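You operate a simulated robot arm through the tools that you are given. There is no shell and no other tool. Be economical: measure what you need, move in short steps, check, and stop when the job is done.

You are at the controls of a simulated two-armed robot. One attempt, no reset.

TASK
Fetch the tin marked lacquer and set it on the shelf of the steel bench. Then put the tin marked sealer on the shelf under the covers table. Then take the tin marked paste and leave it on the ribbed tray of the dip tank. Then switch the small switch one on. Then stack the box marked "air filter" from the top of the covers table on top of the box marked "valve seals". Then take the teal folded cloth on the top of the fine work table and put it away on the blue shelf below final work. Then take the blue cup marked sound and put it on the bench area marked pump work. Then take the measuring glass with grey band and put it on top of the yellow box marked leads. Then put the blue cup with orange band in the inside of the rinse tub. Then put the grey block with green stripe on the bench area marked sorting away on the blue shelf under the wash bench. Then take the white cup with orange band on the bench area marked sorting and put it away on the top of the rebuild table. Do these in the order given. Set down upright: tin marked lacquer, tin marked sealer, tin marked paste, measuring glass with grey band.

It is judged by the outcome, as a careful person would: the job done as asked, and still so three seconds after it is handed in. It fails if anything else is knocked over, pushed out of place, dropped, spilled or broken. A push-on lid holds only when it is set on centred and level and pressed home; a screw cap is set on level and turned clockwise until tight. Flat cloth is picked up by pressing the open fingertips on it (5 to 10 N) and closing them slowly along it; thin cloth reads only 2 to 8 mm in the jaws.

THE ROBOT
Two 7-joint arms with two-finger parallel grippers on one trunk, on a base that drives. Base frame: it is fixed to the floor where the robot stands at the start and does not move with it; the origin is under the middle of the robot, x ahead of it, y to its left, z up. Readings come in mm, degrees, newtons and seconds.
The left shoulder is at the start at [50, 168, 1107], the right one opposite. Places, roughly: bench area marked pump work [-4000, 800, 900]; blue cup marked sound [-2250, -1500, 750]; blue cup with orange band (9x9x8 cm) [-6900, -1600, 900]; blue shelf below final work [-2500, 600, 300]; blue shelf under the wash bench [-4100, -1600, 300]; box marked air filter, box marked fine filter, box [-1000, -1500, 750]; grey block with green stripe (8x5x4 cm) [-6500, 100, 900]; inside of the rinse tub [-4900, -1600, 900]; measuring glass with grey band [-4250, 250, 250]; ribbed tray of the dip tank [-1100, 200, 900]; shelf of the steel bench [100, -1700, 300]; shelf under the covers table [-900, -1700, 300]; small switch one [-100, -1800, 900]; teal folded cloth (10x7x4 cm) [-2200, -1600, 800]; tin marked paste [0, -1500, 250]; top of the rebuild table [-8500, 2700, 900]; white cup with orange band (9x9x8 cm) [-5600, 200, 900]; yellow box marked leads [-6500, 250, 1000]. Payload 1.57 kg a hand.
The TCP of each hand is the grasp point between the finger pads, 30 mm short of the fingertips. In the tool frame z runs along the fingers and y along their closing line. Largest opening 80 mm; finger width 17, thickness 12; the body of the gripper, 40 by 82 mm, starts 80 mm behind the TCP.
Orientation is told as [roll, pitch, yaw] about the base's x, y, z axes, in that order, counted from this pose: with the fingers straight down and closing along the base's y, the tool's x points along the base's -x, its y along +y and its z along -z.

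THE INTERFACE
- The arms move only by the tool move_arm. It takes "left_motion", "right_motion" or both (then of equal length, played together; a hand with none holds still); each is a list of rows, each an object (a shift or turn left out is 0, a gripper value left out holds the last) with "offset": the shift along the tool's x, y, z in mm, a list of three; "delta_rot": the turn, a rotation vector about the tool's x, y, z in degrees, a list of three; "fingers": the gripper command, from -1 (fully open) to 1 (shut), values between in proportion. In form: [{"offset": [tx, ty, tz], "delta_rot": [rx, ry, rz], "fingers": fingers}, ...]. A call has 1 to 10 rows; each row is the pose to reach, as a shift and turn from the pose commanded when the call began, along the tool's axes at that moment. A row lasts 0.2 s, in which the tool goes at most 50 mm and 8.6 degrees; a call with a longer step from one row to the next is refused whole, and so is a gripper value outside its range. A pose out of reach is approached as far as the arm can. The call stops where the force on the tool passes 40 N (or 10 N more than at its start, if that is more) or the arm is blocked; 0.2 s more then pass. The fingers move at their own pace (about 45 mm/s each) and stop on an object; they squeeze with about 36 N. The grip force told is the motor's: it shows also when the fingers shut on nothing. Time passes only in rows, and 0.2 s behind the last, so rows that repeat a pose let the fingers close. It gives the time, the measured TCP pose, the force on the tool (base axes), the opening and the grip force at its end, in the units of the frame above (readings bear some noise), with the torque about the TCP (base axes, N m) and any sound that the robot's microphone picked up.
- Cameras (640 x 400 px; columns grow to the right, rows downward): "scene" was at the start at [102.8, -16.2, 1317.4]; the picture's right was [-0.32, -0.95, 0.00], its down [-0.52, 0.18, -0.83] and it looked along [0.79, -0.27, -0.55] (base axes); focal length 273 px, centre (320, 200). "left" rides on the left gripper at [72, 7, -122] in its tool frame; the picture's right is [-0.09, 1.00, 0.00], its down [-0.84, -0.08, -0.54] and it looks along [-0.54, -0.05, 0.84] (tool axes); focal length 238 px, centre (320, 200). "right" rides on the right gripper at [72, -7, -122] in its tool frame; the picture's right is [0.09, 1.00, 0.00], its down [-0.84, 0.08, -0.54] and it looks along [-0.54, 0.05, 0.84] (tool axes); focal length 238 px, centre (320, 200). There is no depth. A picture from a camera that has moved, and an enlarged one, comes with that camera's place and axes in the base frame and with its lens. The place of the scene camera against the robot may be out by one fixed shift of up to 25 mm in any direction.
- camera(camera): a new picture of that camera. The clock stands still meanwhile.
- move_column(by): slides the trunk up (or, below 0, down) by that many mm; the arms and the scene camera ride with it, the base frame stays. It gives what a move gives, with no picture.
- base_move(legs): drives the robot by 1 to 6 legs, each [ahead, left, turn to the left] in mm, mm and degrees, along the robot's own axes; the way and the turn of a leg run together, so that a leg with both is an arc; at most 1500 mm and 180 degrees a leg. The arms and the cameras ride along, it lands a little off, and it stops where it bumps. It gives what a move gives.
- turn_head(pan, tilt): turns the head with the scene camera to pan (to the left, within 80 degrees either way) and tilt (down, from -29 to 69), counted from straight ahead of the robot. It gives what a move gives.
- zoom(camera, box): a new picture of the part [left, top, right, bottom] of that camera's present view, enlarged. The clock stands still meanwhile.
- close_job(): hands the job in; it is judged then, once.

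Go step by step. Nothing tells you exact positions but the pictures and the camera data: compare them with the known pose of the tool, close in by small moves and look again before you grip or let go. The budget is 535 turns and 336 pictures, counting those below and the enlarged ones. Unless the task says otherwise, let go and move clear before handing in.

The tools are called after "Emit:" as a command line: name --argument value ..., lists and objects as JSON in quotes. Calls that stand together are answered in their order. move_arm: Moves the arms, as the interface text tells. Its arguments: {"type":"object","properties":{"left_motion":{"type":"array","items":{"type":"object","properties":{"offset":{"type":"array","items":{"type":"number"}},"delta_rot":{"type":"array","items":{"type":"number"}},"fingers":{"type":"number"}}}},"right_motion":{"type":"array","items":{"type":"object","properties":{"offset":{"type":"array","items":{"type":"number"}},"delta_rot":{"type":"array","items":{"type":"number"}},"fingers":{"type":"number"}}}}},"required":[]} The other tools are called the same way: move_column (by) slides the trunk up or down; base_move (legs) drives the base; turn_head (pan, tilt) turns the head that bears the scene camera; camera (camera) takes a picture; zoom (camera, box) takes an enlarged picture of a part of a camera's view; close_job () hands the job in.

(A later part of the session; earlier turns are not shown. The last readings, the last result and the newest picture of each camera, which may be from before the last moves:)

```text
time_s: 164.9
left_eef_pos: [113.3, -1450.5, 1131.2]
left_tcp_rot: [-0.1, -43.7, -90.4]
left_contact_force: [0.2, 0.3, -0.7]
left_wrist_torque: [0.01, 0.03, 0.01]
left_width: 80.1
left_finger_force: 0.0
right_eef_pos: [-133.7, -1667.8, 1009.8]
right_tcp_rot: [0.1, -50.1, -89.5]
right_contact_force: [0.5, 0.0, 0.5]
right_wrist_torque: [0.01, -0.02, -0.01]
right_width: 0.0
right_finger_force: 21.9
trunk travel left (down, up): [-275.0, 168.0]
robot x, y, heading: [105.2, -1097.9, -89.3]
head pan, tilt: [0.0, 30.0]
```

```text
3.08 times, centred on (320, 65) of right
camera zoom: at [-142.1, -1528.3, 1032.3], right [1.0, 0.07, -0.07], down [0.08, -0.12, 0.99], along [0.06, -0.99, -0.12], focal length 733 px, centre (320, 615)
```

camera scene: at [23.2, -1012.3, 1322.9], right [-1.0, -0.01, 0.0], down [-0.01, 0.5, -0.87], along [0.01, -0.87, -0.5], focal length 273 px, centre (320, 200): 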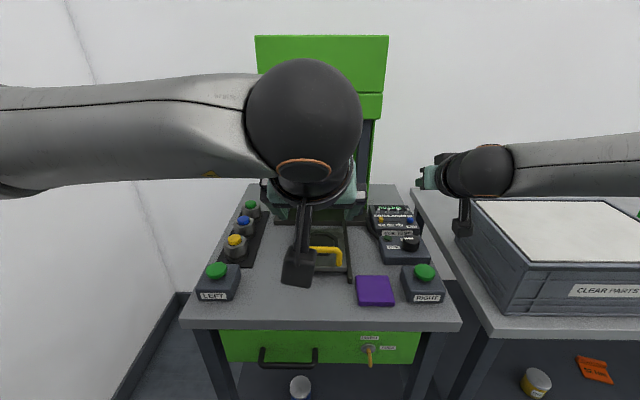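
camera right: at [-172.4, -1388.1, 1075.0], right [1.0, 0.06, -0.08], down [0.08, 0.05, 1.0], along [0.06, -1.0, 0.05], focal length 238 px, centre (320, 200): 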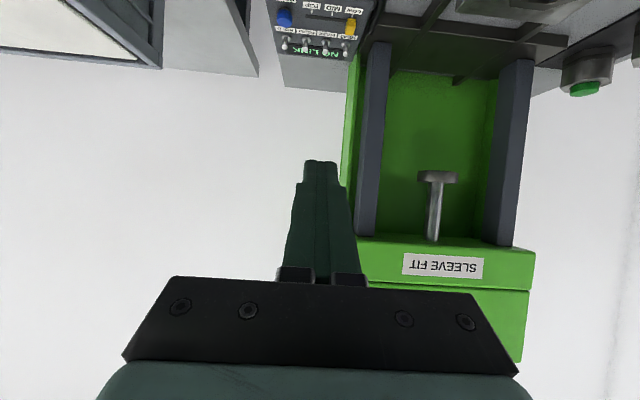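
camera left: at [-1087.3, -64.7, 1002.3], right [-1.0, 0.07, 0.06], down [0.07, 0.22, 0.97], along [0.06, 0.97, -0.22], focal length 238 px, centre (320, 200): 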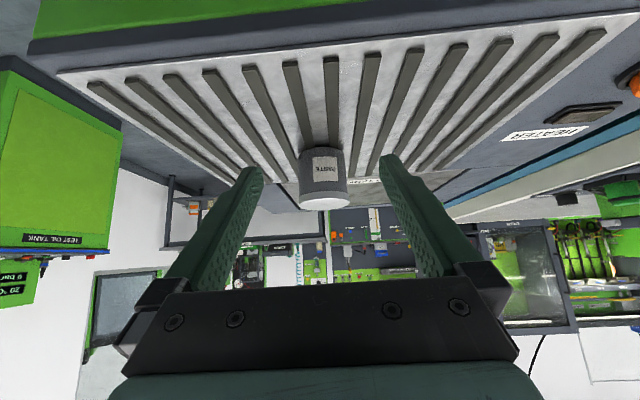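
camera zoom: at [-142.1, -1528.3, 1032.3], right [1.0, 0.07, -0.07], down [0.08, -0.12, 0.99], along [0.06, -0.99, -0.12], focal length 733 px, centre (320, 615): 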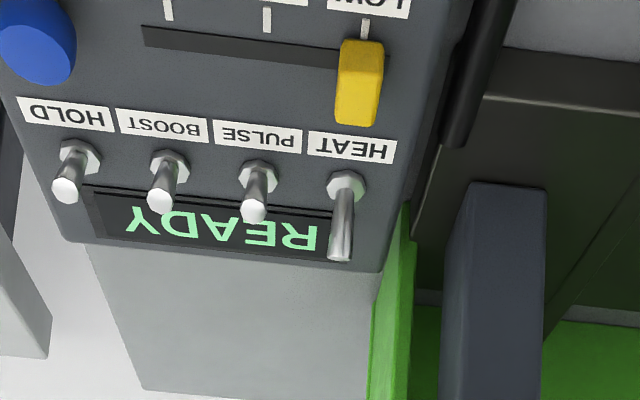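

Switch done. Now back off and go to the covers table to see the boxes.

Emit:
base_move --legs '[[-400, 0, 0], [0, -960, 0]]'

Emit:
camera --camera "scene"

Emit:
camera --camera "right"

Emit:
camera --camera "left"

```text
time_s: 172.1
left_eef_pos: [-875.4, -1041.9, 1132.3]
left_tcp_rot: [0.1, -43.7, -92.3]
left_contact_force: [-0.1, -0.4, -0.3]
left_wrist_torque: [0.02, 0.01, -0.02]
left_width: 80.1
left_finger_force: 0.1
right_eef_pos: [-1129.0, -1251.6, 1010.2]
right_tcp_rot: [0.2, -50.2, -91.3]
right_contact_force: [-0.3, -0.6, 0.0]
right_wrist_torque: [0.02, 0.0, -0.02]
right_width: 0.3
right_finger_force: 21.1
trunk travel left (down, up): [-275.0, 168.0]
robot x, y, heading: [-870.3, -692.5, -91.0]
head pan, tilt: [0.0, 30.0]
```

```text
248 pictures are left
camera scene: at [-898.9, -810.2, 1323.0], right [-1.0, 0.02, 0.0], down [0.01, 0.5, -0.87], along [-0.02, -0.87, -0.5], focal length 273 px, centre (320, 200)
```

scene: 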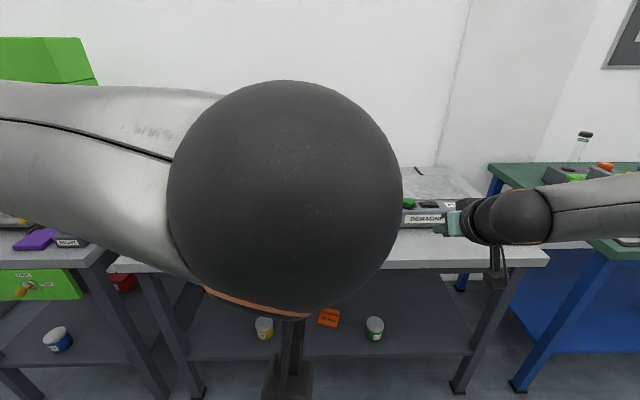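

```text
247 pictures are left
camera right: at [-1133.4, -1112.8, 1032.0], right [1.0, 0.04, -0.07], down [0.07, -0.12, 0.99], along [0.03, -0.99, -0.12], focal length 238 px, centre (320, 200)
```

right: 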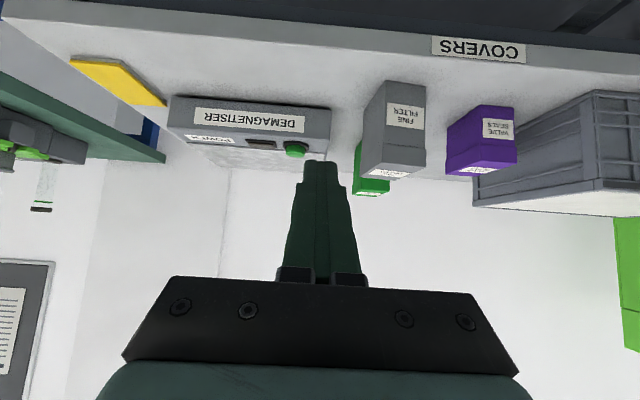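

```text
246 pictures are left
camera left: at [-862.7, -905.4, 1170.8], right [0.99, -0.11, 0.06], down [-0.09, -0.23, 0.97], along [-0.09, -0.97, -0.24], focal length 238 px, centre (320, 200)
```

left: 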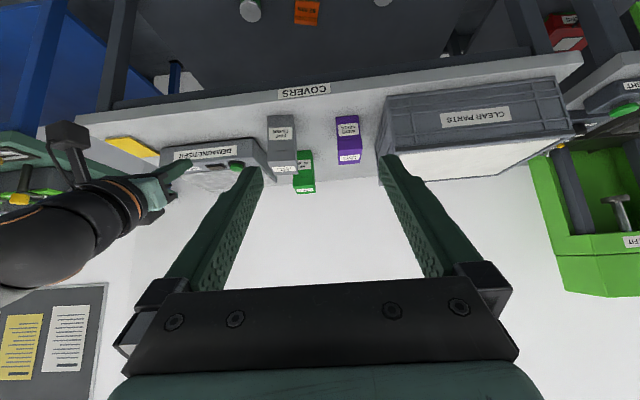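

Emit:
zoom --camera "left" --box '[250, 80, 400, 200]'

Emit:
zoom --camera "right" --box '[330, 60, 540, 200]'

```text
3.33 times, centred on (325, 140) of left
camera zoom: at [-862.7, -905.4, 1170.8], right [0.99, -0.11, 0.06], down [-0.09, -0.23, 0.97], along [-0.09, -0.97, -0.24], focal length 794 px, centre (303, 400)
```

zoom: 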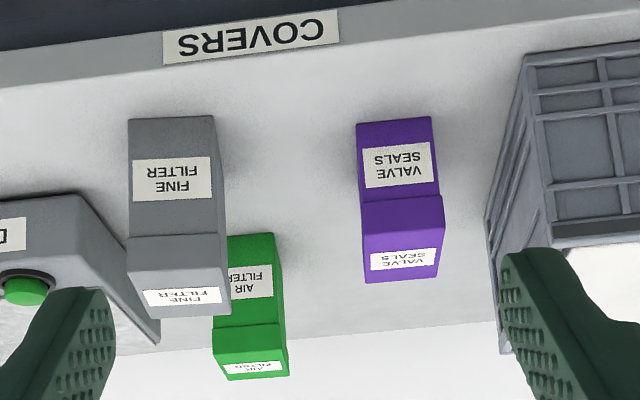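

```text
2.86 times, centred on (435, 130) of right
camera zoom: at [-1133.4, -1112.8, 1032.0], right [1.0, 0.04, -0.07], down [0.07, -0.12, 0.99], along [0.03, -0.99, -0.12], focal length 681 px, centre (-9, 400)
```

zoom: 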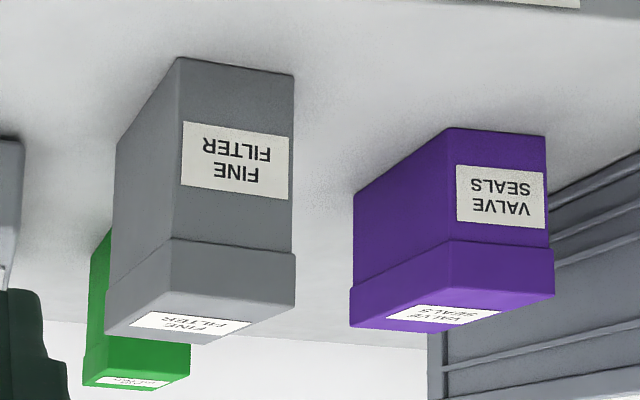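

Boxes located: valve seals (purple) centre about (-831,-1525), top 907; air filter (green) about (-985,-1703), top 935; fine filter in front of it at (-1000,-1480), top 941. I'll use the right hand; raise it, open, and drive in.

Emit:
move_arm --right_motion '[{"offset": [-4, 0, -42], "fingers": -1}, {"offset": [-8, 0, -84]}, {"offset": [-23, 0, -97]}]'

Emit:
base_move --legs '[[0, 120, 1], [280, 0, 0]]'

Emit:
camera --camera "right"

Emit:
camera --camera "scene"

```text
time_s: 172.9
left_eef_pos: [-874.9, -1043.7, 1129.8]
left_tcp_rot: [-0.1, -43.7, -92.3]
left_contact_force: [0.3, 0.3, 0.6]
left_wrist_torque: [0.0, 0.0, -0.03]
left_width: 80.2
left_finger_force: 0.0
right_eef_pos: [-1127.1, -1189.7, 1088.8]
right_tcp_rot: [0.0, -50.1, -91.4]
right_contact_force: [0.3, 0.6, -0.2]
right_wrist_torque: [0.01, 0.0, -0.05]
right_width: 67.9
right_finger_force: 0.1
trunk travel left (down, up): [-275.0, 168.0]
robot x, y, heading: [-873.4, -689.6, -90.9]
head pan, tilt: [0.0, 30.0]
```

```text
time_s: 175.7
left_eef_pos: [-750.0, -1317.2, 1131.1]
left_tcp_rot: [0.0, -43.6, -91.0]
left_contact_force: [1.3, -0.2, -0.2]
left_wrist_torque: [-0.02, 0.03, -0.03]
left_width: 79.9
left_finger_force: 0.2
right_eef_pos: [-997.3, -1470.1, 1090.1]
right_tcp_rot: [0.1, -50.1, -89.9]
right_contact_force: [-0.7, -0.5, -0.1]
right_wrist_torque: [0.03, -0.01, 0.01]
right_width: 79.8
right_finger_force: 0.1
trunk travel left (down, up): [-275.0, 168.0]
robot x, y, heading: [-755.1, -970.5, -89.7]
head pan, tilt: [0.0, 30.0]
```

```text
243 pictures are left
camera right: at [-1005.5, -1331.8, 1111.7], right [1.0, 0.06, -0.07], down [0.08, -0.12, 0.99], along [0.05, -0.99, -0.12], focal length 238 px, centre (320, 200)
```

right: 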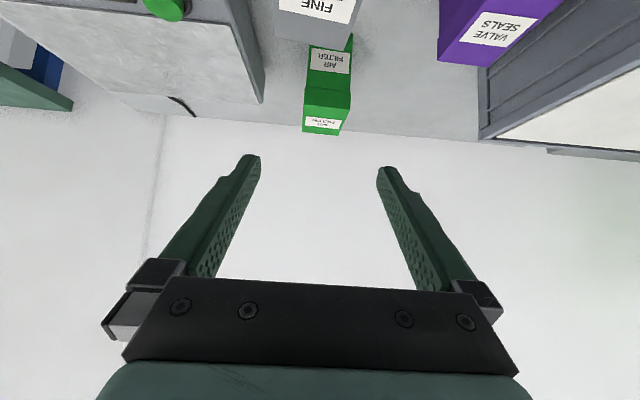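

```text
242 pictures are left
camera scene: at [-778.4, -1085.6, 1322.9], right [-1.0, 0.0, 0.0], down [0.0, 0.5, -0.87], along [0.0, -0.87, -0.5], focal length 273 px, centre (320, 200)
```

scene: 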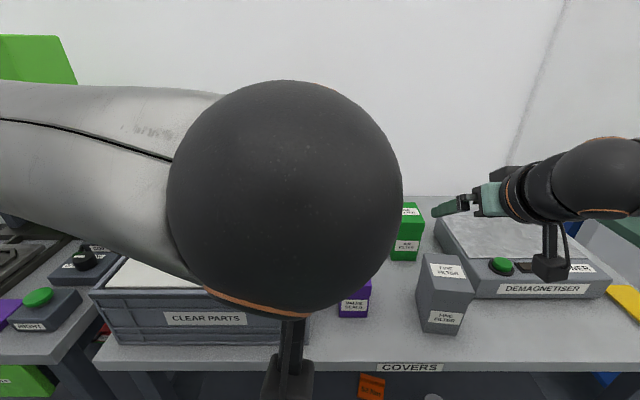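

Emit:
zoom --camera "right" --box '[250, 0, 410, 140]'

```text
2.86 times, centred on (330, 70) of right
camera zoom: at [-1005.5, -1331.8, 1111.7], right [1.0, 0.06, -0.07], down [0.08, -0.12, 0.99], along [0.05, -0.99, -0.12], focal length 681 px, centre (291, 571)
```

zoom: 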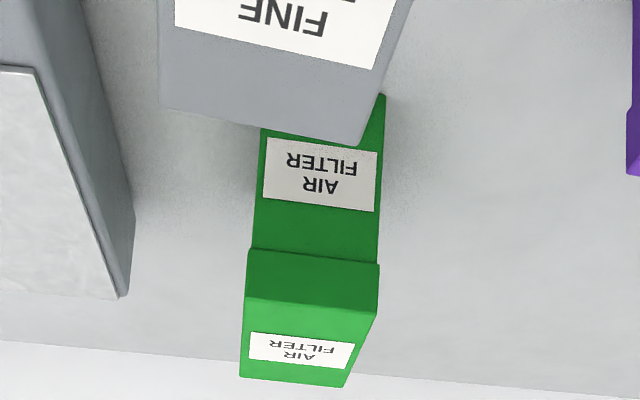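

Air filter: x ≈ -990 (68 wide), front y≈-1651, top ≈939. I drive closer and descend to a pre-grasp, checking.

Emit:
base_move --legs '[[105, 0, 0]]'

Emit:
move_arm --right_motion '[{"offset": [25, 3, 21]}, {"offset": [50, 6, 42]}, {"offset": [73, 6, 61]}, {"offset": [73, 6, 61]}]'

Emit:
camera --camera "right"

```text
time_s: 176.9
left_eef_pos: [-751.9, -1422.2, 1129.3]
left_tcp_rot: [-0.1, -43.5, -91.3]
left_contact_force: [-1.1, 0.7, -0.7]
left_wrist_torque: [0.03, 0.03, 0.02]
left_width: 80.2
left_finger_force: 0.0
right_eef_pos: [-999.9, -1574.4, 1090.7]
right_tcp_rot: [0.1, -50.1, -90.2]
right_contact_force: [1.0, -0.1, 0.5]
right_wrist_torque: [0.02, -0.01, -0.01]
right_width: 79.9
right_finger_force: 0.1
trunk travel left (down, up): [-275.0, 168.0]
robot x, y, heading: [-756.7, -1070.3, -90.1]
head pan, tilt: [0.0, 30.0]
```

```text
time_s: 177.9
left_eef_pos: [-751.4, -1420.9, 1131.7]
left_tcp_rot: [-0.2, -43.7, -91.2]
left_contact_force: [-0.1, -0.6, 0.8]
left_wrist_torque: [-0.03, 0.03, -0.03]
left_width: 80.0
left_finger_force: 0.2
right_eef_pos: [-994.2, -1571.4, 993.0]
right_tcp_rot: [0.1, -50.3, -90.3]
right_contact_force: [0.1, -0.2, 0.1]
right_wrist_torque: [0.03, -0.01, -0.03]
right_width: 79.9
right_finger_force: 0.1
trunk travel left (down, up): [-275.0, 168.0]
robot x, y, heading: [-757.2, -1074.7, -90.3]
head pan, tilt: [0.0, 30.0]
```

```text
240 pictures are left
camera right: at [-1001.8, -1432.5, 1016.3], right [1.0, 0.06, -0.07], down [0.08, -0.12, 0.99], along [0.05, -0.99, -0.12], focal length 238 px, centre (320, 200)
```

right: 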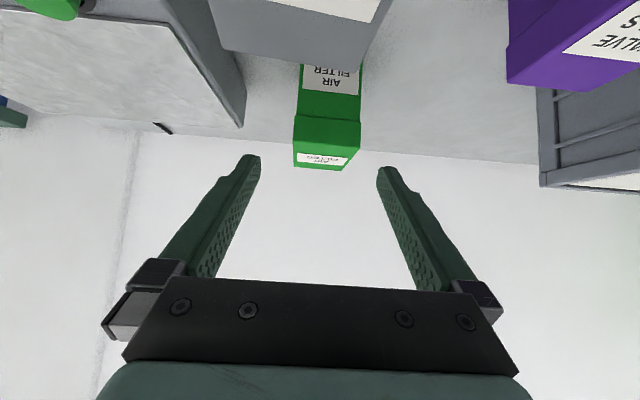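

Emit:
move_arm --right_motion '[{"offset": [1, 5, 30]}, {"offset": [2, 5, 60]}, {"offset": [3, 5, 90]}, {"offset": [3, 5, 90]}]'

Emit:
camera --camera "right"

```text
time_s: 178.9
left_eef_pos: [-752.2, -1421.6, 1131.3]
left_tcp_rot: [0.0, -43.8, -91.2]
left_contact_force: [1.1, 0.6, -0.4]
left_wrist_torque: [0.04, -0.01, 0.02]
left_width: 80.1
left_finger_force: 0.0
right_eef_pos: [-989.8, -1641.1, 934.0]
right_tcp_rot: [0.1, -50.2, -90.2]
right_contact_force: [-0.4, 0.5, 0.0]
right_wrist_torque: [0.04, -0.04, 0.02]
right_width: 80.0
right_finger_force: 0.1
trunk travel left (down, up): [-275.0, 168.0]
robot x, y, heading: [-756.3, -1068.3, -90.2]
head pan, tilt: [0.0, 30.0]
```

```text
239 pictures are left
camera right: at [-995.9, -1502.7, 956.4], right [1.0, 0.06, -0.07], down [0.08, -0.12, 0.99], along [0.05, -0.99, -0.12], focal length 238 px, centre (320, 200)
```

right: 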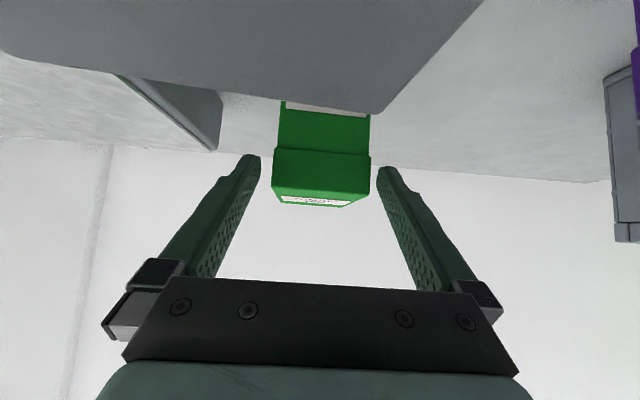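

The wrist camera would come too near the fine filter box at this tilt. I back up, steepen the hand to about 30 degrees, and come down from above instead.

Emit:
move_arm --right_motion '[{"offset": [0, 0, -40]}, {"offset": [-10, 0, -80]}, {"offset": [-30, 0, -110]}]'

Emit:
base_move --legs '[[22, 0, 0]]'

```text
time_s: 179.7
left_eef_pos: [-751.0, -1419.7, 1130.9]
left_tcp_rot: [-0.1, -43.7, -91.2]
left_contact_force: [-0.4, 0.8, -0.3]
left_wrist_torque: [0.0, -0.02, 0.01]
left_width: 79.9
left_finger_force: 0.0
right_eef_pos: [-989.8, -1576.7, 1031.1]
right_tcp_rot: [0.0, -50.2, -90.2]
right_contact_force: [-0.4, 0.2, -0.4]
right_wrist_torque: [0.01, 0.0, 0.03]
right_width: 80.1
right_finger_force: 0.0
trunk travel left (down, up): [-275.0, 168.0]
robot x, y, heading: [-755.7, -1071.8, -90.2]
head pan, tilt: [0.0, 30.0]
```

```text
time_s: 180.5
left_eef_pos: [-751.1, -1442.3, 1130.1]
left_tcp_rot: [-0.1, -43.6, -91.2]
left_contact_force: [0.5, -0.2, 0.5]
left_wrist_torque: [-0.02, 0.0, 0.01]
left_width: 79.9
left_finger_force: 0.2
right_eef_pos: [-990.3, -1600.0, 1030.2]
right_tcp_rot: [0.1, -50.3, -90.2]
right_contact_force: [-0.5, 0.7, 1.0]
right_wrist_torque: [-0.01, 0.02, 0.01]
right_width: 80.0
right_finger_force: 0.1
trunk travel left (down, up): [-275.0, 168.0]
robot x, y, heading: [-757.5, -1094.8, -89.7]
head pan, tilt: [0.0, 30.0]
```

Emit:
move_arm --right_motion '[{"offset": [-11, 0, 19], "delta_rot": [0, 5, 0]}, {"offset": [-22, 0, 38], "delta_rot": [0, 10, 0]}, {"offset": [-33, 0, 56], "delta_rot": [0, 15, 0]}, {"offset": [-43, 0, 75], "delta_rot": [0, 20, 0]}, {"offset": [-43, 0, 75], "delta_rot": [0, 20, 0]}]'

Emit:
camera --camera "right"

Emit:
camera --camera "scene"

```text
time_s: 181.7
left_eef_pos: [-751.3, -1443.0, 1130.7]
left_tcp_rot: [-0.1, -43.8, -91.2]
left_contact_force: [0.4, -0.3, 0.8]
left_wrist_torque: [-0.01, 0.0, 0.03]
left_width: 80.1
left_finger_force: 0.0
right_eef_pos: [-990.7, -1684.4, 1014.7]
right_tcp_rot: [0.1, -30.0, -90.1]
right_contact_force: [-0.2, -0.1, -0.2]
right_wrist_torque: [-0.01, -0.02, 0.03]
right_width: 80.0
right_finger_force: 0.0
trunk travel left (down, up): [-275.0, 168.0]
robot x, y, heading: [-756.1, -1095.9, -89.8]
head pan, tilt: [0.0, 30.0]
```

```text
238 pictures are left
camera right: at [-997.2, -1562.0, 1082.6], right [1.0, 0.08, -0.05], down [0.08, -0.45, 0.89], along [0.05, -0.89, -0.46], focal length 238 px, centre (320, 200)
```

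right: 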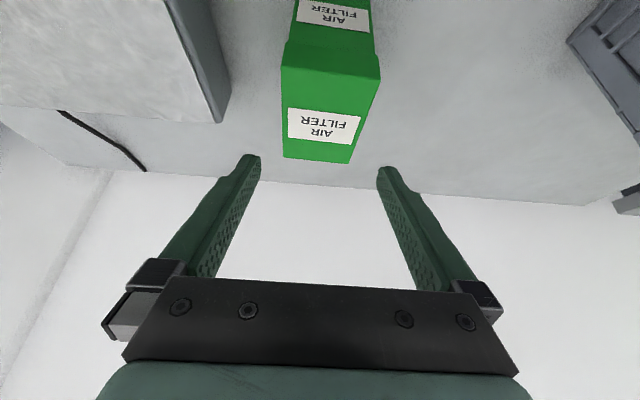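

```text
237 pictures are left
camera scene: at [-778.8, -1210.7, 1323.0], right [-1.0, 0.0, 0.0], down [0.0, 0.5, -0.87], along [0.0, -0.87, -0.5], focal length 273 px, centre (320, 200)
```

scene: 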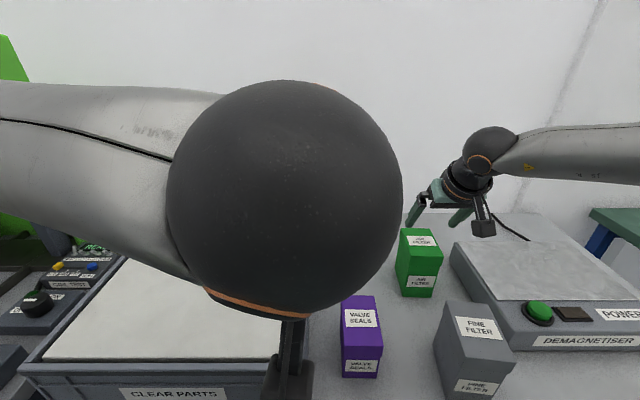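

Well aligned above the air filter box. Descend straight down.

Emit:
move_arm --right_motion '[{"offset": [12, 1, 26]}, {"offset": [25, 1, 53]}, {"offset": [37, 1, 79]}, {"offset": [49, 1, 105]}, {"offset": [49, 1, 105]}]'

Emit:
camera --camera "right"

```text
time_s: 182.9
left_eef_pos: [-752.2, -1442.3, 1130.5]
left_tcp_rot: [0.0, -43.6, -91.2]
left_contact_force: [-0.6, -0.3, -0.7]
left_wrist_torque: [-0.03, 0.04, 0.04]
left_width: 80.0
left_finger_force: 0.1
right_eef_pos: [-989.0, -1694.0, 899.0]
right_tcp_rot: [0.0, -30.2, -90.0]
right_contact_force: [-0.1, -0.2, 0.1]
right_wrist_torque: [-0.02, -0.01, 0.02]
right_width: 80.1
right_finger_force: 0.0
trunk travel left (down, up): [-275.0, 168.0]
robot x, y, heading: [-759.5, -1093.6, -90.1]
head pan, tilt: [0.0, 30.0]
```

```text
236 pictures are left
camera right: at [-995.3, -1571.5, 967.1], right [1.0, 0.08, -0.05], down [0.08, -0.45, 0.89], along [0.05, -0.89, -0.45], focal length 238 px, centre (320, 200)
```

right: 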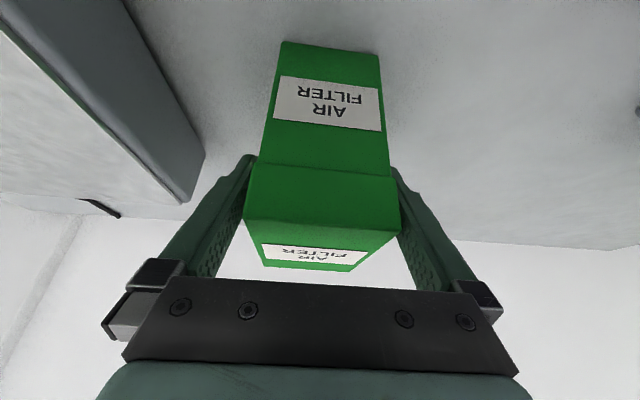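

Emit:
move_arm --right_motion '[{"fingers": 1}, {"fingers": 1}, {"fingers": 1}, {"fingers": 1}, {"offset": [-8, 0, -13]}, {"offset": [-15, 0, -26]}, {"offset": [-20, 0, -35]}]'

Emit:
camera --camera "right"

```text
time_s: 184.5
left_eef_pos: [-750.1, -1442.6, 1132.8]
left_tcp_rot: [-0.1, -43.7, -91.2]
left_contact_force: [-0.3, 0.3, 0.6]
left_wrist_torque: [0.04, 0.0, -0.03]
left_width: 79.8
left_finger_force: 0.1
right_eef_pos: [-987.2, -1693.2, 940.2]
right_tcp_rot: [0.1, -30.1, -90.1]
right_contact_force: [0.4, 0.5, -2.0]
right_wrist_torque: [0.05, 0.0, 0.04]
right_width: 67.8
right_finger_force: 35.8
trunk travel left (down, up): [-275.0, 168.0]
robot x, y, heading: [-752.4, -1091.4, -90.1]
head pan, tilt: [0.0, 30.0]
```

```text
235 pictures are left
camera right: at [-994.8, -1570.1, 1008.7], right [1.0, 0.08, -0.05], down [0.08, -0.45, 0.89], along [0.05, -0.89, -0.46], focal length 238 px, centre (320, 200)
```

right: 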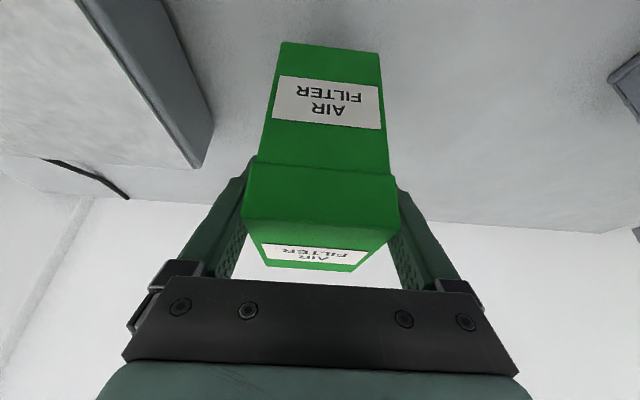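

Held firmly. Lift to clear the other boxes and move the base toward the valve seals box.

Emit:
move_arm --right_motion '[{"offset": [-18, 0, -32]}, {"offset": [-36, 0, -63]}, {"offset": [-57, 0, -98]}, {"offset": [-57, 0, -98]}]'

Emit:
base_move --legs '[[-130, 0, 0], [0, 150, 0]]'

Emit:
camera --camera "right"

Emit:
camera --camera "scene"

```text
time_s: 185.5
left_eef_pos: [-751.7, -1442.4, 1131.3]
left_tcp_rot: [-0.1, -43.7, -91.2]
left_contact_force: [-0.7, -0.7, 0.4]
left_wrist_torque: [0.03, 0.03, -0.03]
left_width: 80.0
left_finger_force: 0.0
right_eef_pos: [-989.0, -1696.5, 1058.1]
right_tcp_rot: [0.1, -30.1, -90.1]
right_contact_force: [-0.8, -0.6, -2.3]
right_wrist_torque: [0.03, -0.01, -0.03]
right_width: 67.8
right_finger_force: 35.4
trunk travel left (down, up): [-275.0, 168.0]
robot x, y, heading: [-760.3, -1091.7, -90.0]
head pan, tilt: [0.0, 30.0]
```

```text
time_s: 187.7
left_eef_pos: [-601.9, -1310.5, 1130.1]
left_tcp_rot: [-0.1, -43.7, -91.3]
left_contact_force: [-0.5, -0.2, 0.1]
left_wrist_torque: [0.02, 0.01, -0.04]
left_width: 80.2
left_finger_force: 0.1
right_eef_pos: [-838.8, -1563.7, 1057.3]
right_tcp_rot: [0.0, -30.2, -90.2]
right_contact_force: [-0.2, 1.0, -3.3]
right_wrist_torque: [0.07, -0.01, -0.04]
right_width: 67.9
right_finger_force: 36.0
trunk travel left (down, up): [-275.0, 168.0]
robot x, y, heading: [-603.5, -959.0, -89.8]
head pan, tilt: [0.0, 30.0]
```

```text
234 pictures are left
camera right: at [-846.0, -1441.4, 1125.8], right [1.0, 0.08, -0.05], down [0.08, -0.45, 0.89], along [0.05, -0.89, -0.46], focal length 238 px, centre (320, 200)
```

right: 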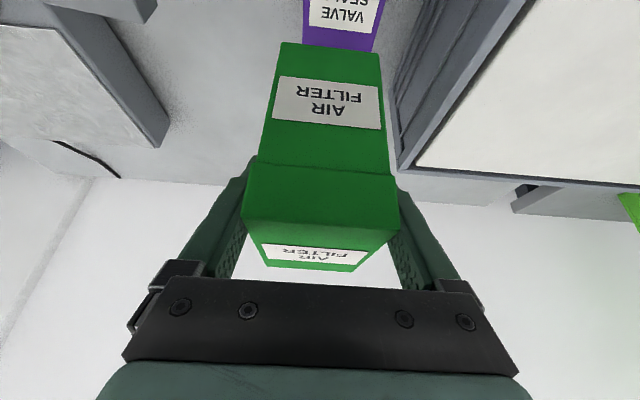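

```text
233 pictures are left
camera scene: at [-628.6, -1079.4, 1322.9], right [-1.0, 0.0, 0.0], down [0.0, 0.5, -0.87], along [0.0, -0.87, -0.5], focal length 273 px, centre (320, 200)
```

scene: 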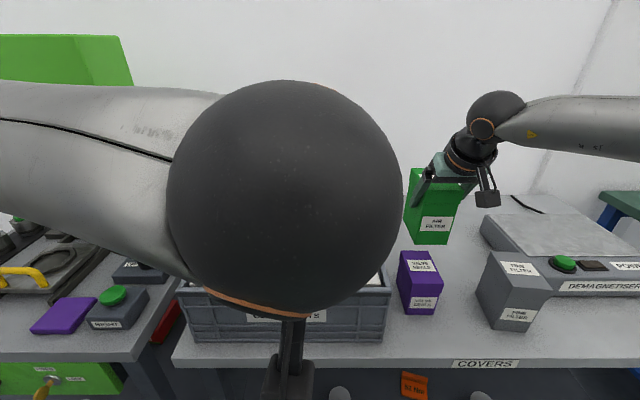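

Emit:
move_arm --right_motion '[{"offset": [13, 3, -7]}, {"offset": [26, 6, -15]}, {"offset": [39, 9, -22]}, {"offset": [50, 9, -2]}, {"offset": [62, 9, 18]}, {"offset": [62, 9, 18]}]'

Emit:
camera --camera "right"

Emit:
zoom --camera "scene" --box '[360, 150, 520, 330]'

Emit:
camera --camera "left"

```text
time_s: 189.1
left_eef_pos: [-601.7, -1310.7, 1131.4]
left_tcp_rot: [0.0, -43.8, -91.2]
left_contact_force: [-0.4, -0.1, 0.4]
left_wrist_torque: [-0.01, -0.01, -0.01]
left_width: 80.2
left_finger_force: 0.0
right_eef_pos: [-829.6, -1521.8, 1008.6]
right_tcp_rot: [0.1, -30.2, -90.1]
right_contact_force: [-0.4, -0.4, -1.8]
right_wrist_torque: [0.07, -0.02, 0.0]
right_width: 68.0
right_finger_force: 36.5
trunk travel left (down, up): [-275.0, 168.0]
robot x, y, heading: [-606.4, -962.7, -90.0]
head pan, tilt: [0.0, 30.0]
```

```text
232 pictures are left
camera right: at [-836.3, -1398.6, 1077.5], right [1.0, 0.08, -0.05], down [0.08, -0.45, 0.89], along [0.05, -0.89, -0.46], focal length 238 px, centre (320, 200)
```

right: 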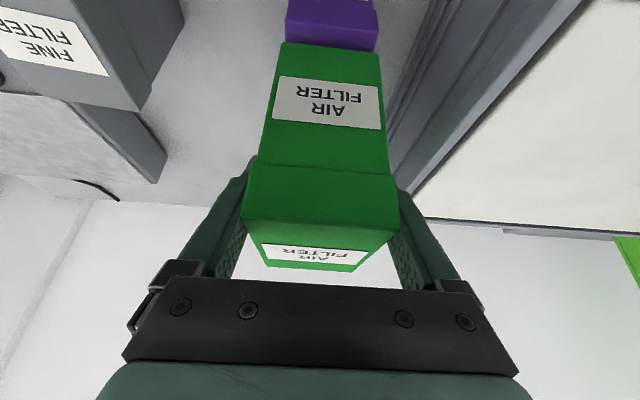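

```text
2.22 times, centred on (440, 240) of scene
camera zoom: at [-629.2, -1079.3, 1322.9], right [-1.0, 0.0, 0.0], down [0.0, 0.5, -0.87], along [0.0, -0.87, -0.5], focal length 607 px, centre (53, 111)
```

zoom: 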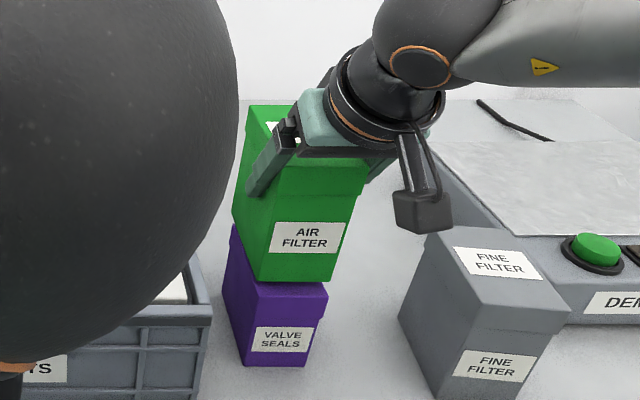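

```text
230 pictures are left
camera left: at [-591.5, -1174.2, 1170.8], right [0.99, -0.09, 0.06], down [-0.08, -0.23, 0.97], along [-0.07, -0.97, -0.24], focal length 238 px, centre (320, 200)
```

left: 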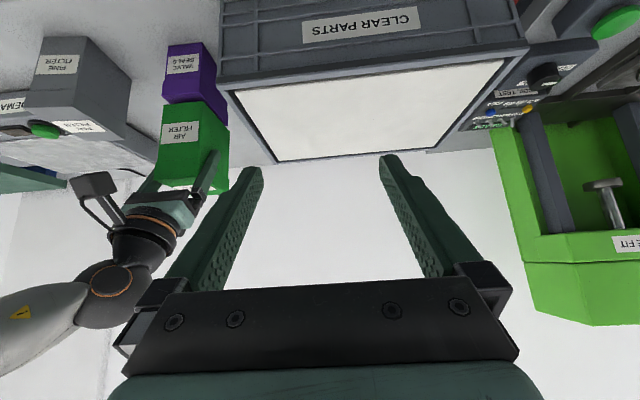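

Emit:
zoom --camera "left" --box '[120, 30, 260, 200]'

```text
2.35 times, centred on (190, 115) of left
camera zoom: at [-591.5, -1174.2, 1170.8], right [0.99, -0.09, 0.06], down [-0.08, -0.23, 0.97], along [-0.07, -0.97, -0.24], focal length 561 px, centre (626, 400)
```

zoom: 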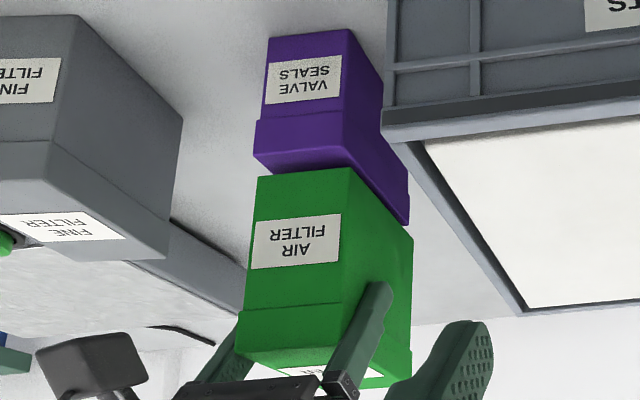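

The carton bottom looks within a few mm of the purple lid. I shift 7 mm back and lower slowly to feel contact.

Emit:
move_arm --right_motion '[{"offset": [6, 0, -3.5]}, {"offset": [7, 0, -1.8]}, {"offset": [8, 0, 0]}, {"offset": [9, 0, 1.7]}, {"offset": [9, 0, 1.7]}]'

```text
time_s: 190.3
left_eef_pos: [-602.0, -1312.7, 1132.0]
left_tcp_rot: [0.0, -43.6, -91.2]
left_contact_force: [0.0, 0.1, -0.2]
left_wrist_torque: [-0.02, 0.01, 0.02]
left_width: 79.8
left_finger_force: 0.1
right_eef_pos: [-829.1, -1512.9, 1004.3]
right_tcp_rot: [0.0, -30.2, -90.2]
right_contact_force: [0.3, -0.6, -2.5]
right_wrist_torque: [0.04, 0.01, -0.02]
right_width: 67.9
right_finger_force: 36.1
trunk travel left (down, up): [-275.0, 168.0]
robot x, y, heading: [-607.5, -959.9, -90.3]
head pan, tilt: [0.0, 30.0]
```

Emit:
move_arm --right_motion '[{"offset": [1, 0, 1.7]}, {"offset": [2, 0, 3.5]}, {"offset": [2.5, 0, 4.3]}, {"offset": [2.5, 0, 4.3]}]'

```text
time_s: 191.3
left_eef_pos: [-601.2, -1310.9, 1131.1]
left_tcp_rot: [0.1, -43.7, -91.1]
left_contact_force: [0.6, -0.1, 0.0]
left_wrist_torque: [0.0, -0.01, 0.0]
left_width: 79.8
left_finger_force: 0.1
right_eef_pos: [-830.8, -1514.0, 999.9]
right_tcp_rot: [0.1, -30.2, -90.2]
right_contact_force: [0.7, -0.2, -1.6]
right_wrist_torque: [0.06, 0.04, -0.04]
right_width: 67.7
right_finger_force: 36.2
trunk travel left (down, up): [-275.0, 168.0]
robot x, y, heading: [-607.3, -960.2, -90.0]
head pan, tilt: [0.0, 30.0]
```

Emit:
move_arm --right_motion '[{"offset": [1, 0, 1.7]}, {"offset": [2, 0, 3.5]}, {"offset": [3, 0, 5.2]}, {"offset": [3, 0, 5.2]}]'

Emit:
zoom --camera "left" --box '[120, 30, 260, 200]'

```text
time_s: 192.3
left_eef_pos: [-602.2, -1309.1, 1131.7]
left_tcp_rot: [-0.1, -43.8, -91.2]
left_contact_force: [-0.2, -0.1, -0.8]
left_wrist_torque: [-0.02, -0.01, -0.02]
left_width: 79.9
left_finger_force: 0.0
right_eef_pos: [-829.7, -1512.6, 997.3]
right_tcp_rot: [0.0, -30.7, -90.1]
right_contact_force: [-1.8, 0.9, 24.5]
right_wrist_torque: [0.82, 0.53, -0.05]
right_width: 67.5
right_finger_force: 35.6
trunk travel left (down, up): [-275.0, 168.0]
robot x, y, heading: [-605.7, -961.2, -90.2]
head pan, tilt: [0.0, 30.0]
```

```text
2.35 times, centred on (190, 115) of left
camera zoom: at [-590.9, -1172.1, 1171.6], right [0.99, -0.09, 0.06], down [-0.08, -0.23, 0.97], along [-0.07, -0.97, -0.23], focal length 561 px, centre (626, 400)
```

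zoom: 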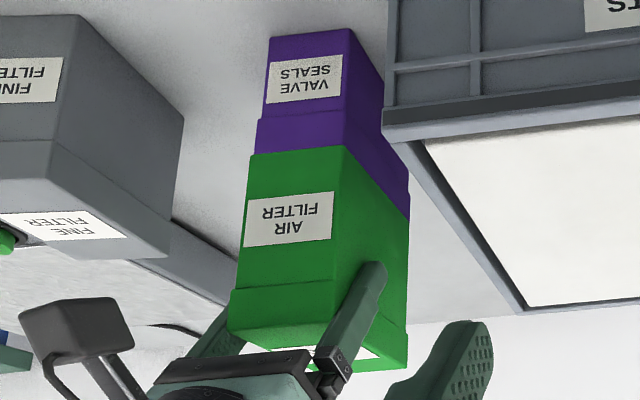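

Contact made, nicely centred. Ease the pressure and release.

Emit:
move_arm --right_motion '[{"offset": [-1, 0, -1.7]}, {"offset": [-1, 0, -1.7]}]'

Emit:
move_arm --right_motion '[{"fingers": 0.3}, {"fingers": -0.2}, {"fingers": -0.6}, {"fingers": -1}, {"fingers": -1}]'

Emit:
camera --camera "right"

```text
time_s: 192.9
left_eef_pos: [-601.8, -1309.4, 1131.1]
left_tcp_rot: [-0.1, -43.8, -91.1]
left_contact_force: [-0.3, -0.1, -0.6]
left_wrist_torque: [0.02, 0.01, 0.0]
left_width: 80.0
left_finger_force: 0.0
right_eef_pos: [-829.5, -1513.0, 998.7]
right_tcp_rot: [0.1, -30.5, -90.1]
right_contact_force: [-2.2, -5.8, 18.3]
right_wrist_torque: [-0.79, 0.58, -0.05]
right_width: 67.9
right_finger_force: 36.0
trunk travel left (down, up): [-275.0, 168.0]
robot x, y, heading: [-608.9, -960.3, -90.0]
head pan, tilt: [0.0, 30.0]
```

```text
time_s: 194.1
left_eef_pos: [-602.3, -1310.2, 1131.5]
left_tcp_rot: [0.1, -43.8, -91.2]
left_contact_force: [-0.3, -0.7, 0.2]
left_wrist_torque: [0.02, -0.03, -0.01]
left_width: 80.1
left_finger_force: 0.1
right_eef_pos: [-831.5, -1512.7, 994.5]
right_tcp_rot: [-0.1, -30.0, -90.3]
right_contact_force: [-0.9, -0.2, -0.2]
right_wrist_torque: [0.0, -0.03, -0.02]
right_width: 80.0
right_finger_force: 0.0
trunk travel left (down, up): [-275.0, 168.0]
robot x, y, heading: [-604.7, -959.5, -89.9]
head pan, tilt: [0.0, 30.0]
```

```text
227 pictures are left
camera right: at [-837.2, -1389.6, 1063.8], right [1.0, 0.08, -0.05], down [0.08, -0.45, 0.89], along [0.05, -0.89, -0.46], focal length 238 px, centre (320, 200)
```

right: 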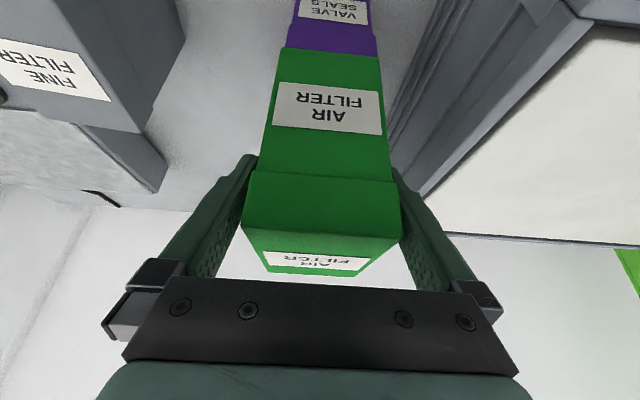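

Emit:
move_arm --right_motion '[{"offset": [-5, 1, -9]}, {"offset": [-12, 1, -21]}, {"offset": [-25, 1, -43]}, {"offset": [-45, 1, -78]}, {"offset": [-68, 1, -118]}]'

Emit:
camera --camera "right"

Emit:
zoom --camera "left" --box '[120, 30, 260, 200]'

```text
time_s: 195.3
left_eef_pos: [-601.8, -1311.7, 1131.4]
left_tcp_rot: [0.0, -43.7, -91.3]
left_contact_force: [0.4, 1.2, -0.2]
left_wrist_torque: [0.0, -0.01, -0.01]
left_width: 79.9
left_finger_force: 0.1
right_eef_pos: [-828.3, -1513.1, 1132.3]
right_tcp_rot: [0.0, -30.2, -90.2]
right_contact_force: [-0.4, 0.3, 0.6]
right_wrist_torque: [-0.01, -0.02, 0.01]
right_width: 79.9
right_finger_force: 0.0
trunk travel left (down, up): [-275.0, 168.0]
robot x, y, heading: [-606.9, -961.9, -90.3]
head pan, tilt: [0.0, 30.0]
```

```text
226 pictures are left
camera right: at [-834.9, -1389.8, 1201.0], right [1.0, 0.08, -0.05], down [0.08, -0.45, 0.89], along [0.05, -0.89, -0.46], focal length 238 px, centre (320, 200)
```

right: 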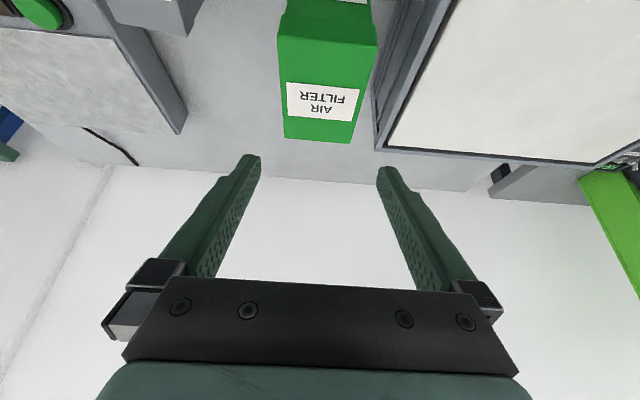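

```text
2.35 times, centred on (190, 115) of left
camera zoom: at [-591.3, -1173.8, 1170.8], right [0.99, -0.09, 0.06], down [-0.08, -0.23, 0.97], along [-0.07, -0.97, -0.23], focal length 561 px, centre (626, 400)
```

zoom: 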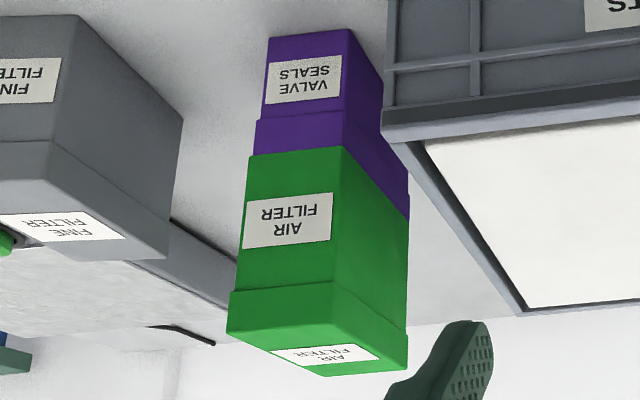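

The stack is good. Next the teal cloth at the fine work table; I back off and drive there.

Emit:
base_move --legs '[[-290, 0, 0], [0, -1450, 0]]'

Emit:
camera --camera "left"

Emit:
camera --camera "right"

```text
time_s: 204.3
left_eef_pos: [-2091.0, -990.5, 1131.2]
left_tcp_rot: [-0.1, -43.6, -92.7]
left_contact_force: [0.6, 0.2, -0.5]
left_wrist_torque: [-0.03, 0.03, 0.0]
left_width: 80.1
left_finger_force: 0.0
right_eef_pos: [-2321.6, -1187.5, 1132.0]
right_tcp_rot: [0.1, -30.2, -91.6]
right_contact_force: [0.5, -0.5, -0.2]
right_wrist_torque: [0.01, -0.02, -0.01]
right_width: 80.2
right_finger_force: 0.1
trunk travel left (down, up): [-275.0, 168.0]
robot x, y, heading: [-2090.2, -639.9, -91.3]
head pan, tilt: [0.0, 30.0]
```

```text
224 pictures are left
camera left: at [-2076.9, -854.2, 1170.8], right [0.99, -0.11, 0.06], down [-0.09, -0.23, 0.97], along [-0.1, -0.97, -0.23], focal length 238 px, centre (320, 200)
```

left: 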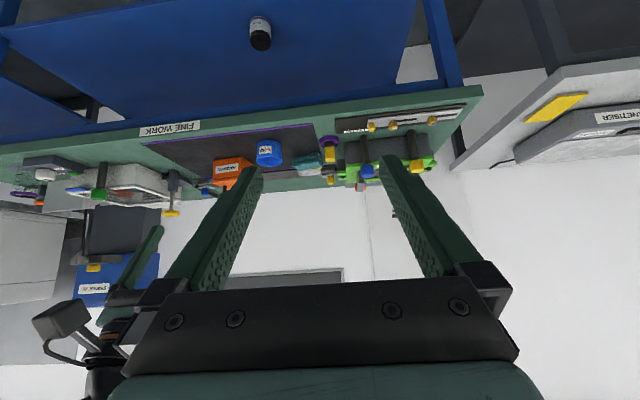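

```text
223 pictures are left
camera right: at [-2325.8, -1064.0, 1200.4], right [1.0, 0.05, -0.05], down [0.06, -0.45, 0.89], along [0.03, -0.89, -0.46], focal length 238 px, centre (320, 200)
```

right: 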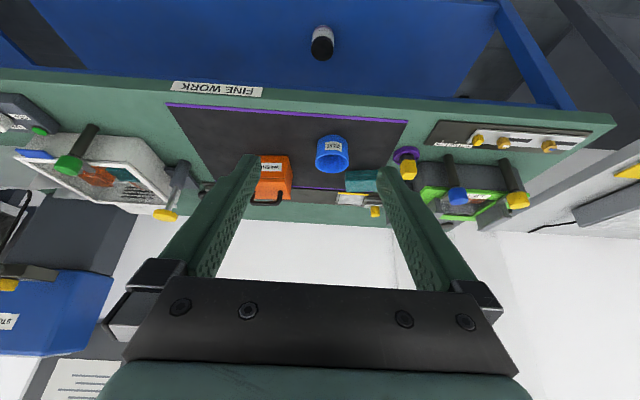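

Emit:
zoom --camera "right" --box '[240, 100, 440, 230]'

Emit:
zoom --camera "left" --box '[190, 100, 400, 210]'

```text
3.08 times, centred on (340, 165) of right
camera zoom: at [-2325.8, -1064.0, 1200.4], right [1.0, 0.05, -0.05], down [0.06, -0.45, 0.89], along [0.03, -0.89, -0.46], focal length 733 px, centre (258, 308)
```

zoom: 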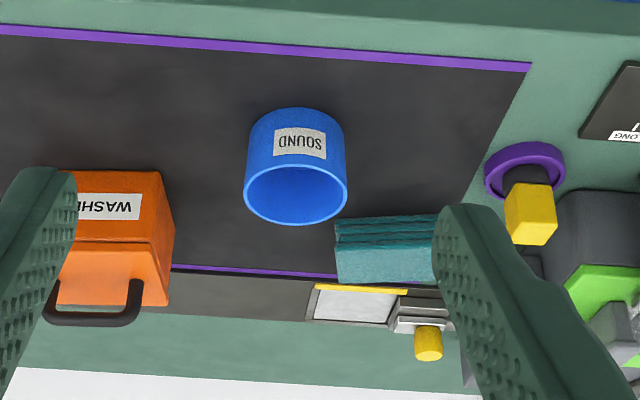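

```text
3.05 times, centred on (295, 155) of left
camera zoom: at [-2076.9, -854.2, 1170.8], right [0.99, -0.11, 0.06], down [-0.09, -0.23, 0.97], along [-0.1, -0.97, -0.23], focal length 726 px, centre (396, 337)
```

zoom: 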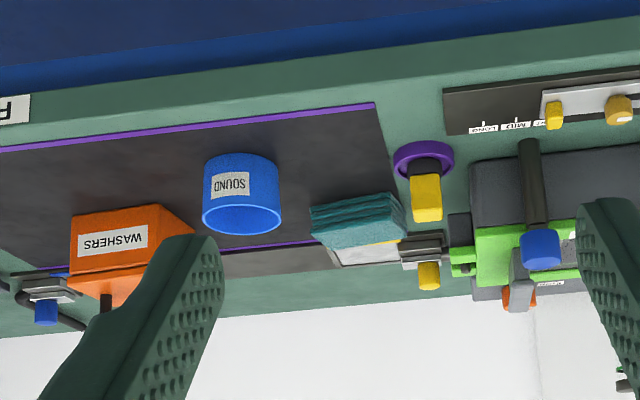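

Cloth is at about (-2188,-1642), top z≈861, long side along x; cup "sound" rim centre (-2287,-1494,886). I move closer to view the cloth from above.

Emit:
base_move --legs '[[0, 130, 1.5], [330, 0, 0]]'

Emit:
camera --camera "right"

Emit:
camera --camera "left"

```text
time_s: 207.3
left_eef_pos: [-1955.4, -1312.7, 1130.5]
left_tcp_rot: [0.0, -43.7, -91.9]
left_contact_force: [0.4, 0.0, -0.4]
left_wrist_torque: [0.04, -0.01, 0.0]
left_width: 80.0
left_finger_force: 0.1
right_eef_pos: [-2183.8, -1510.6, 1132.6]
right_tcp_rot: [0.1, -30.3, -90.9]
right_contact_force: [-0.1, -0.8, 0.8]
right_wrist_torque: [0.01, 0.01, -0.01]
right_width: 80.2
right_finger_force: 0.0
trunk travel left (down, up): [-275.0, 168.0]
robot x, y, heading: [-1961.4, -963.9, -90.8]
head pan, tilt: [0.0, 30.0]
```

```text
220 pictures are left
camera right: at [-2189.5, -1389.9, 1200.3], right [1.0, 0.06, -0.05], down [0.07, -0.45, 0.89], along [0.04, -0.89, -0.46], focal length 238 px, centre (320, 200)
```

right: 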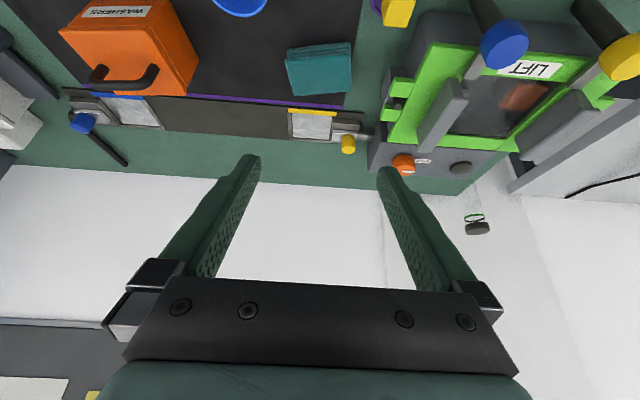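

```text
219 pictures are left
camera left: at [-1943.2, -1176.9, 1170.7], right [0.99, -0.1, 0.06], down [-0.08, -0.23, 0.97], along [-0.08, -0.97, -0.24], focal length 238 px, centre (320, 200)
```

left: 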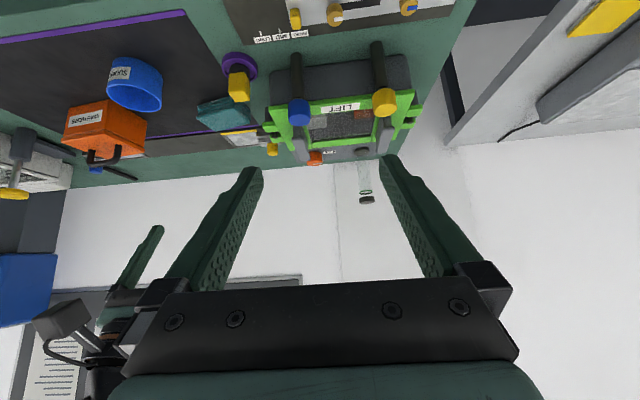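

Emit:
zoom --camera "right" --box '[250, 0, 420, 170]'

Emit:
zoom --camera "left" --box '[150, 50, 310, 170]'

```text
2.35 times, centred on (335, 85) of right
camera zoom: at [-2189.5, -1389.9, 1200.3], right [1.0, 0.06, -0.05], down [0.07, -0.45, 0.89], along [0.04, -0.89, -0.46], focal length 561 px, centre (285, 471)
```

zoom: 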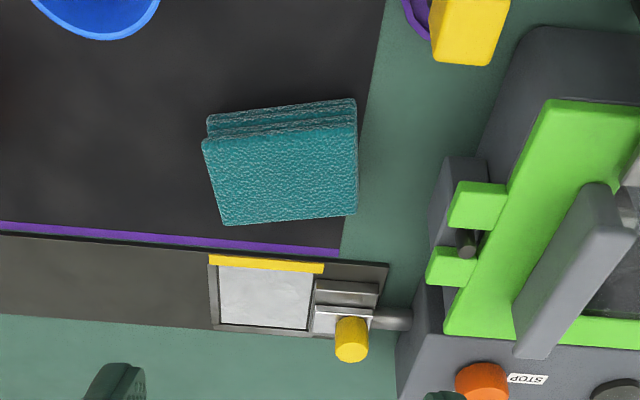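

```text
3.33 times, centred on (230, 110) of left
camera zoom: at [-1943.2, -1176.9, 1170.7], right [0.99, -0.1, 0.06], down [-0.08, -0.23, 0.97], along [-0.08, -0.97, -0.24], focal length 794 px, centre (620, 500)
```

zoom: 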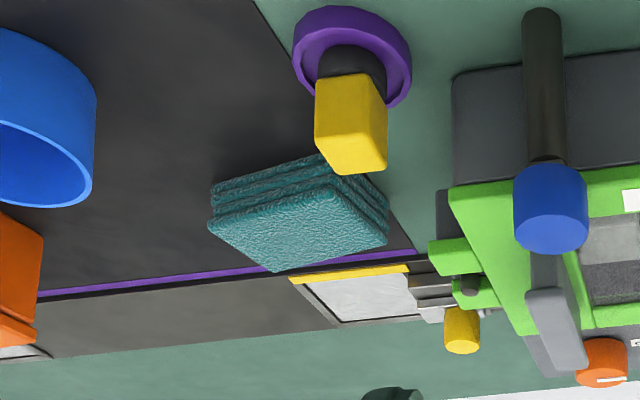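

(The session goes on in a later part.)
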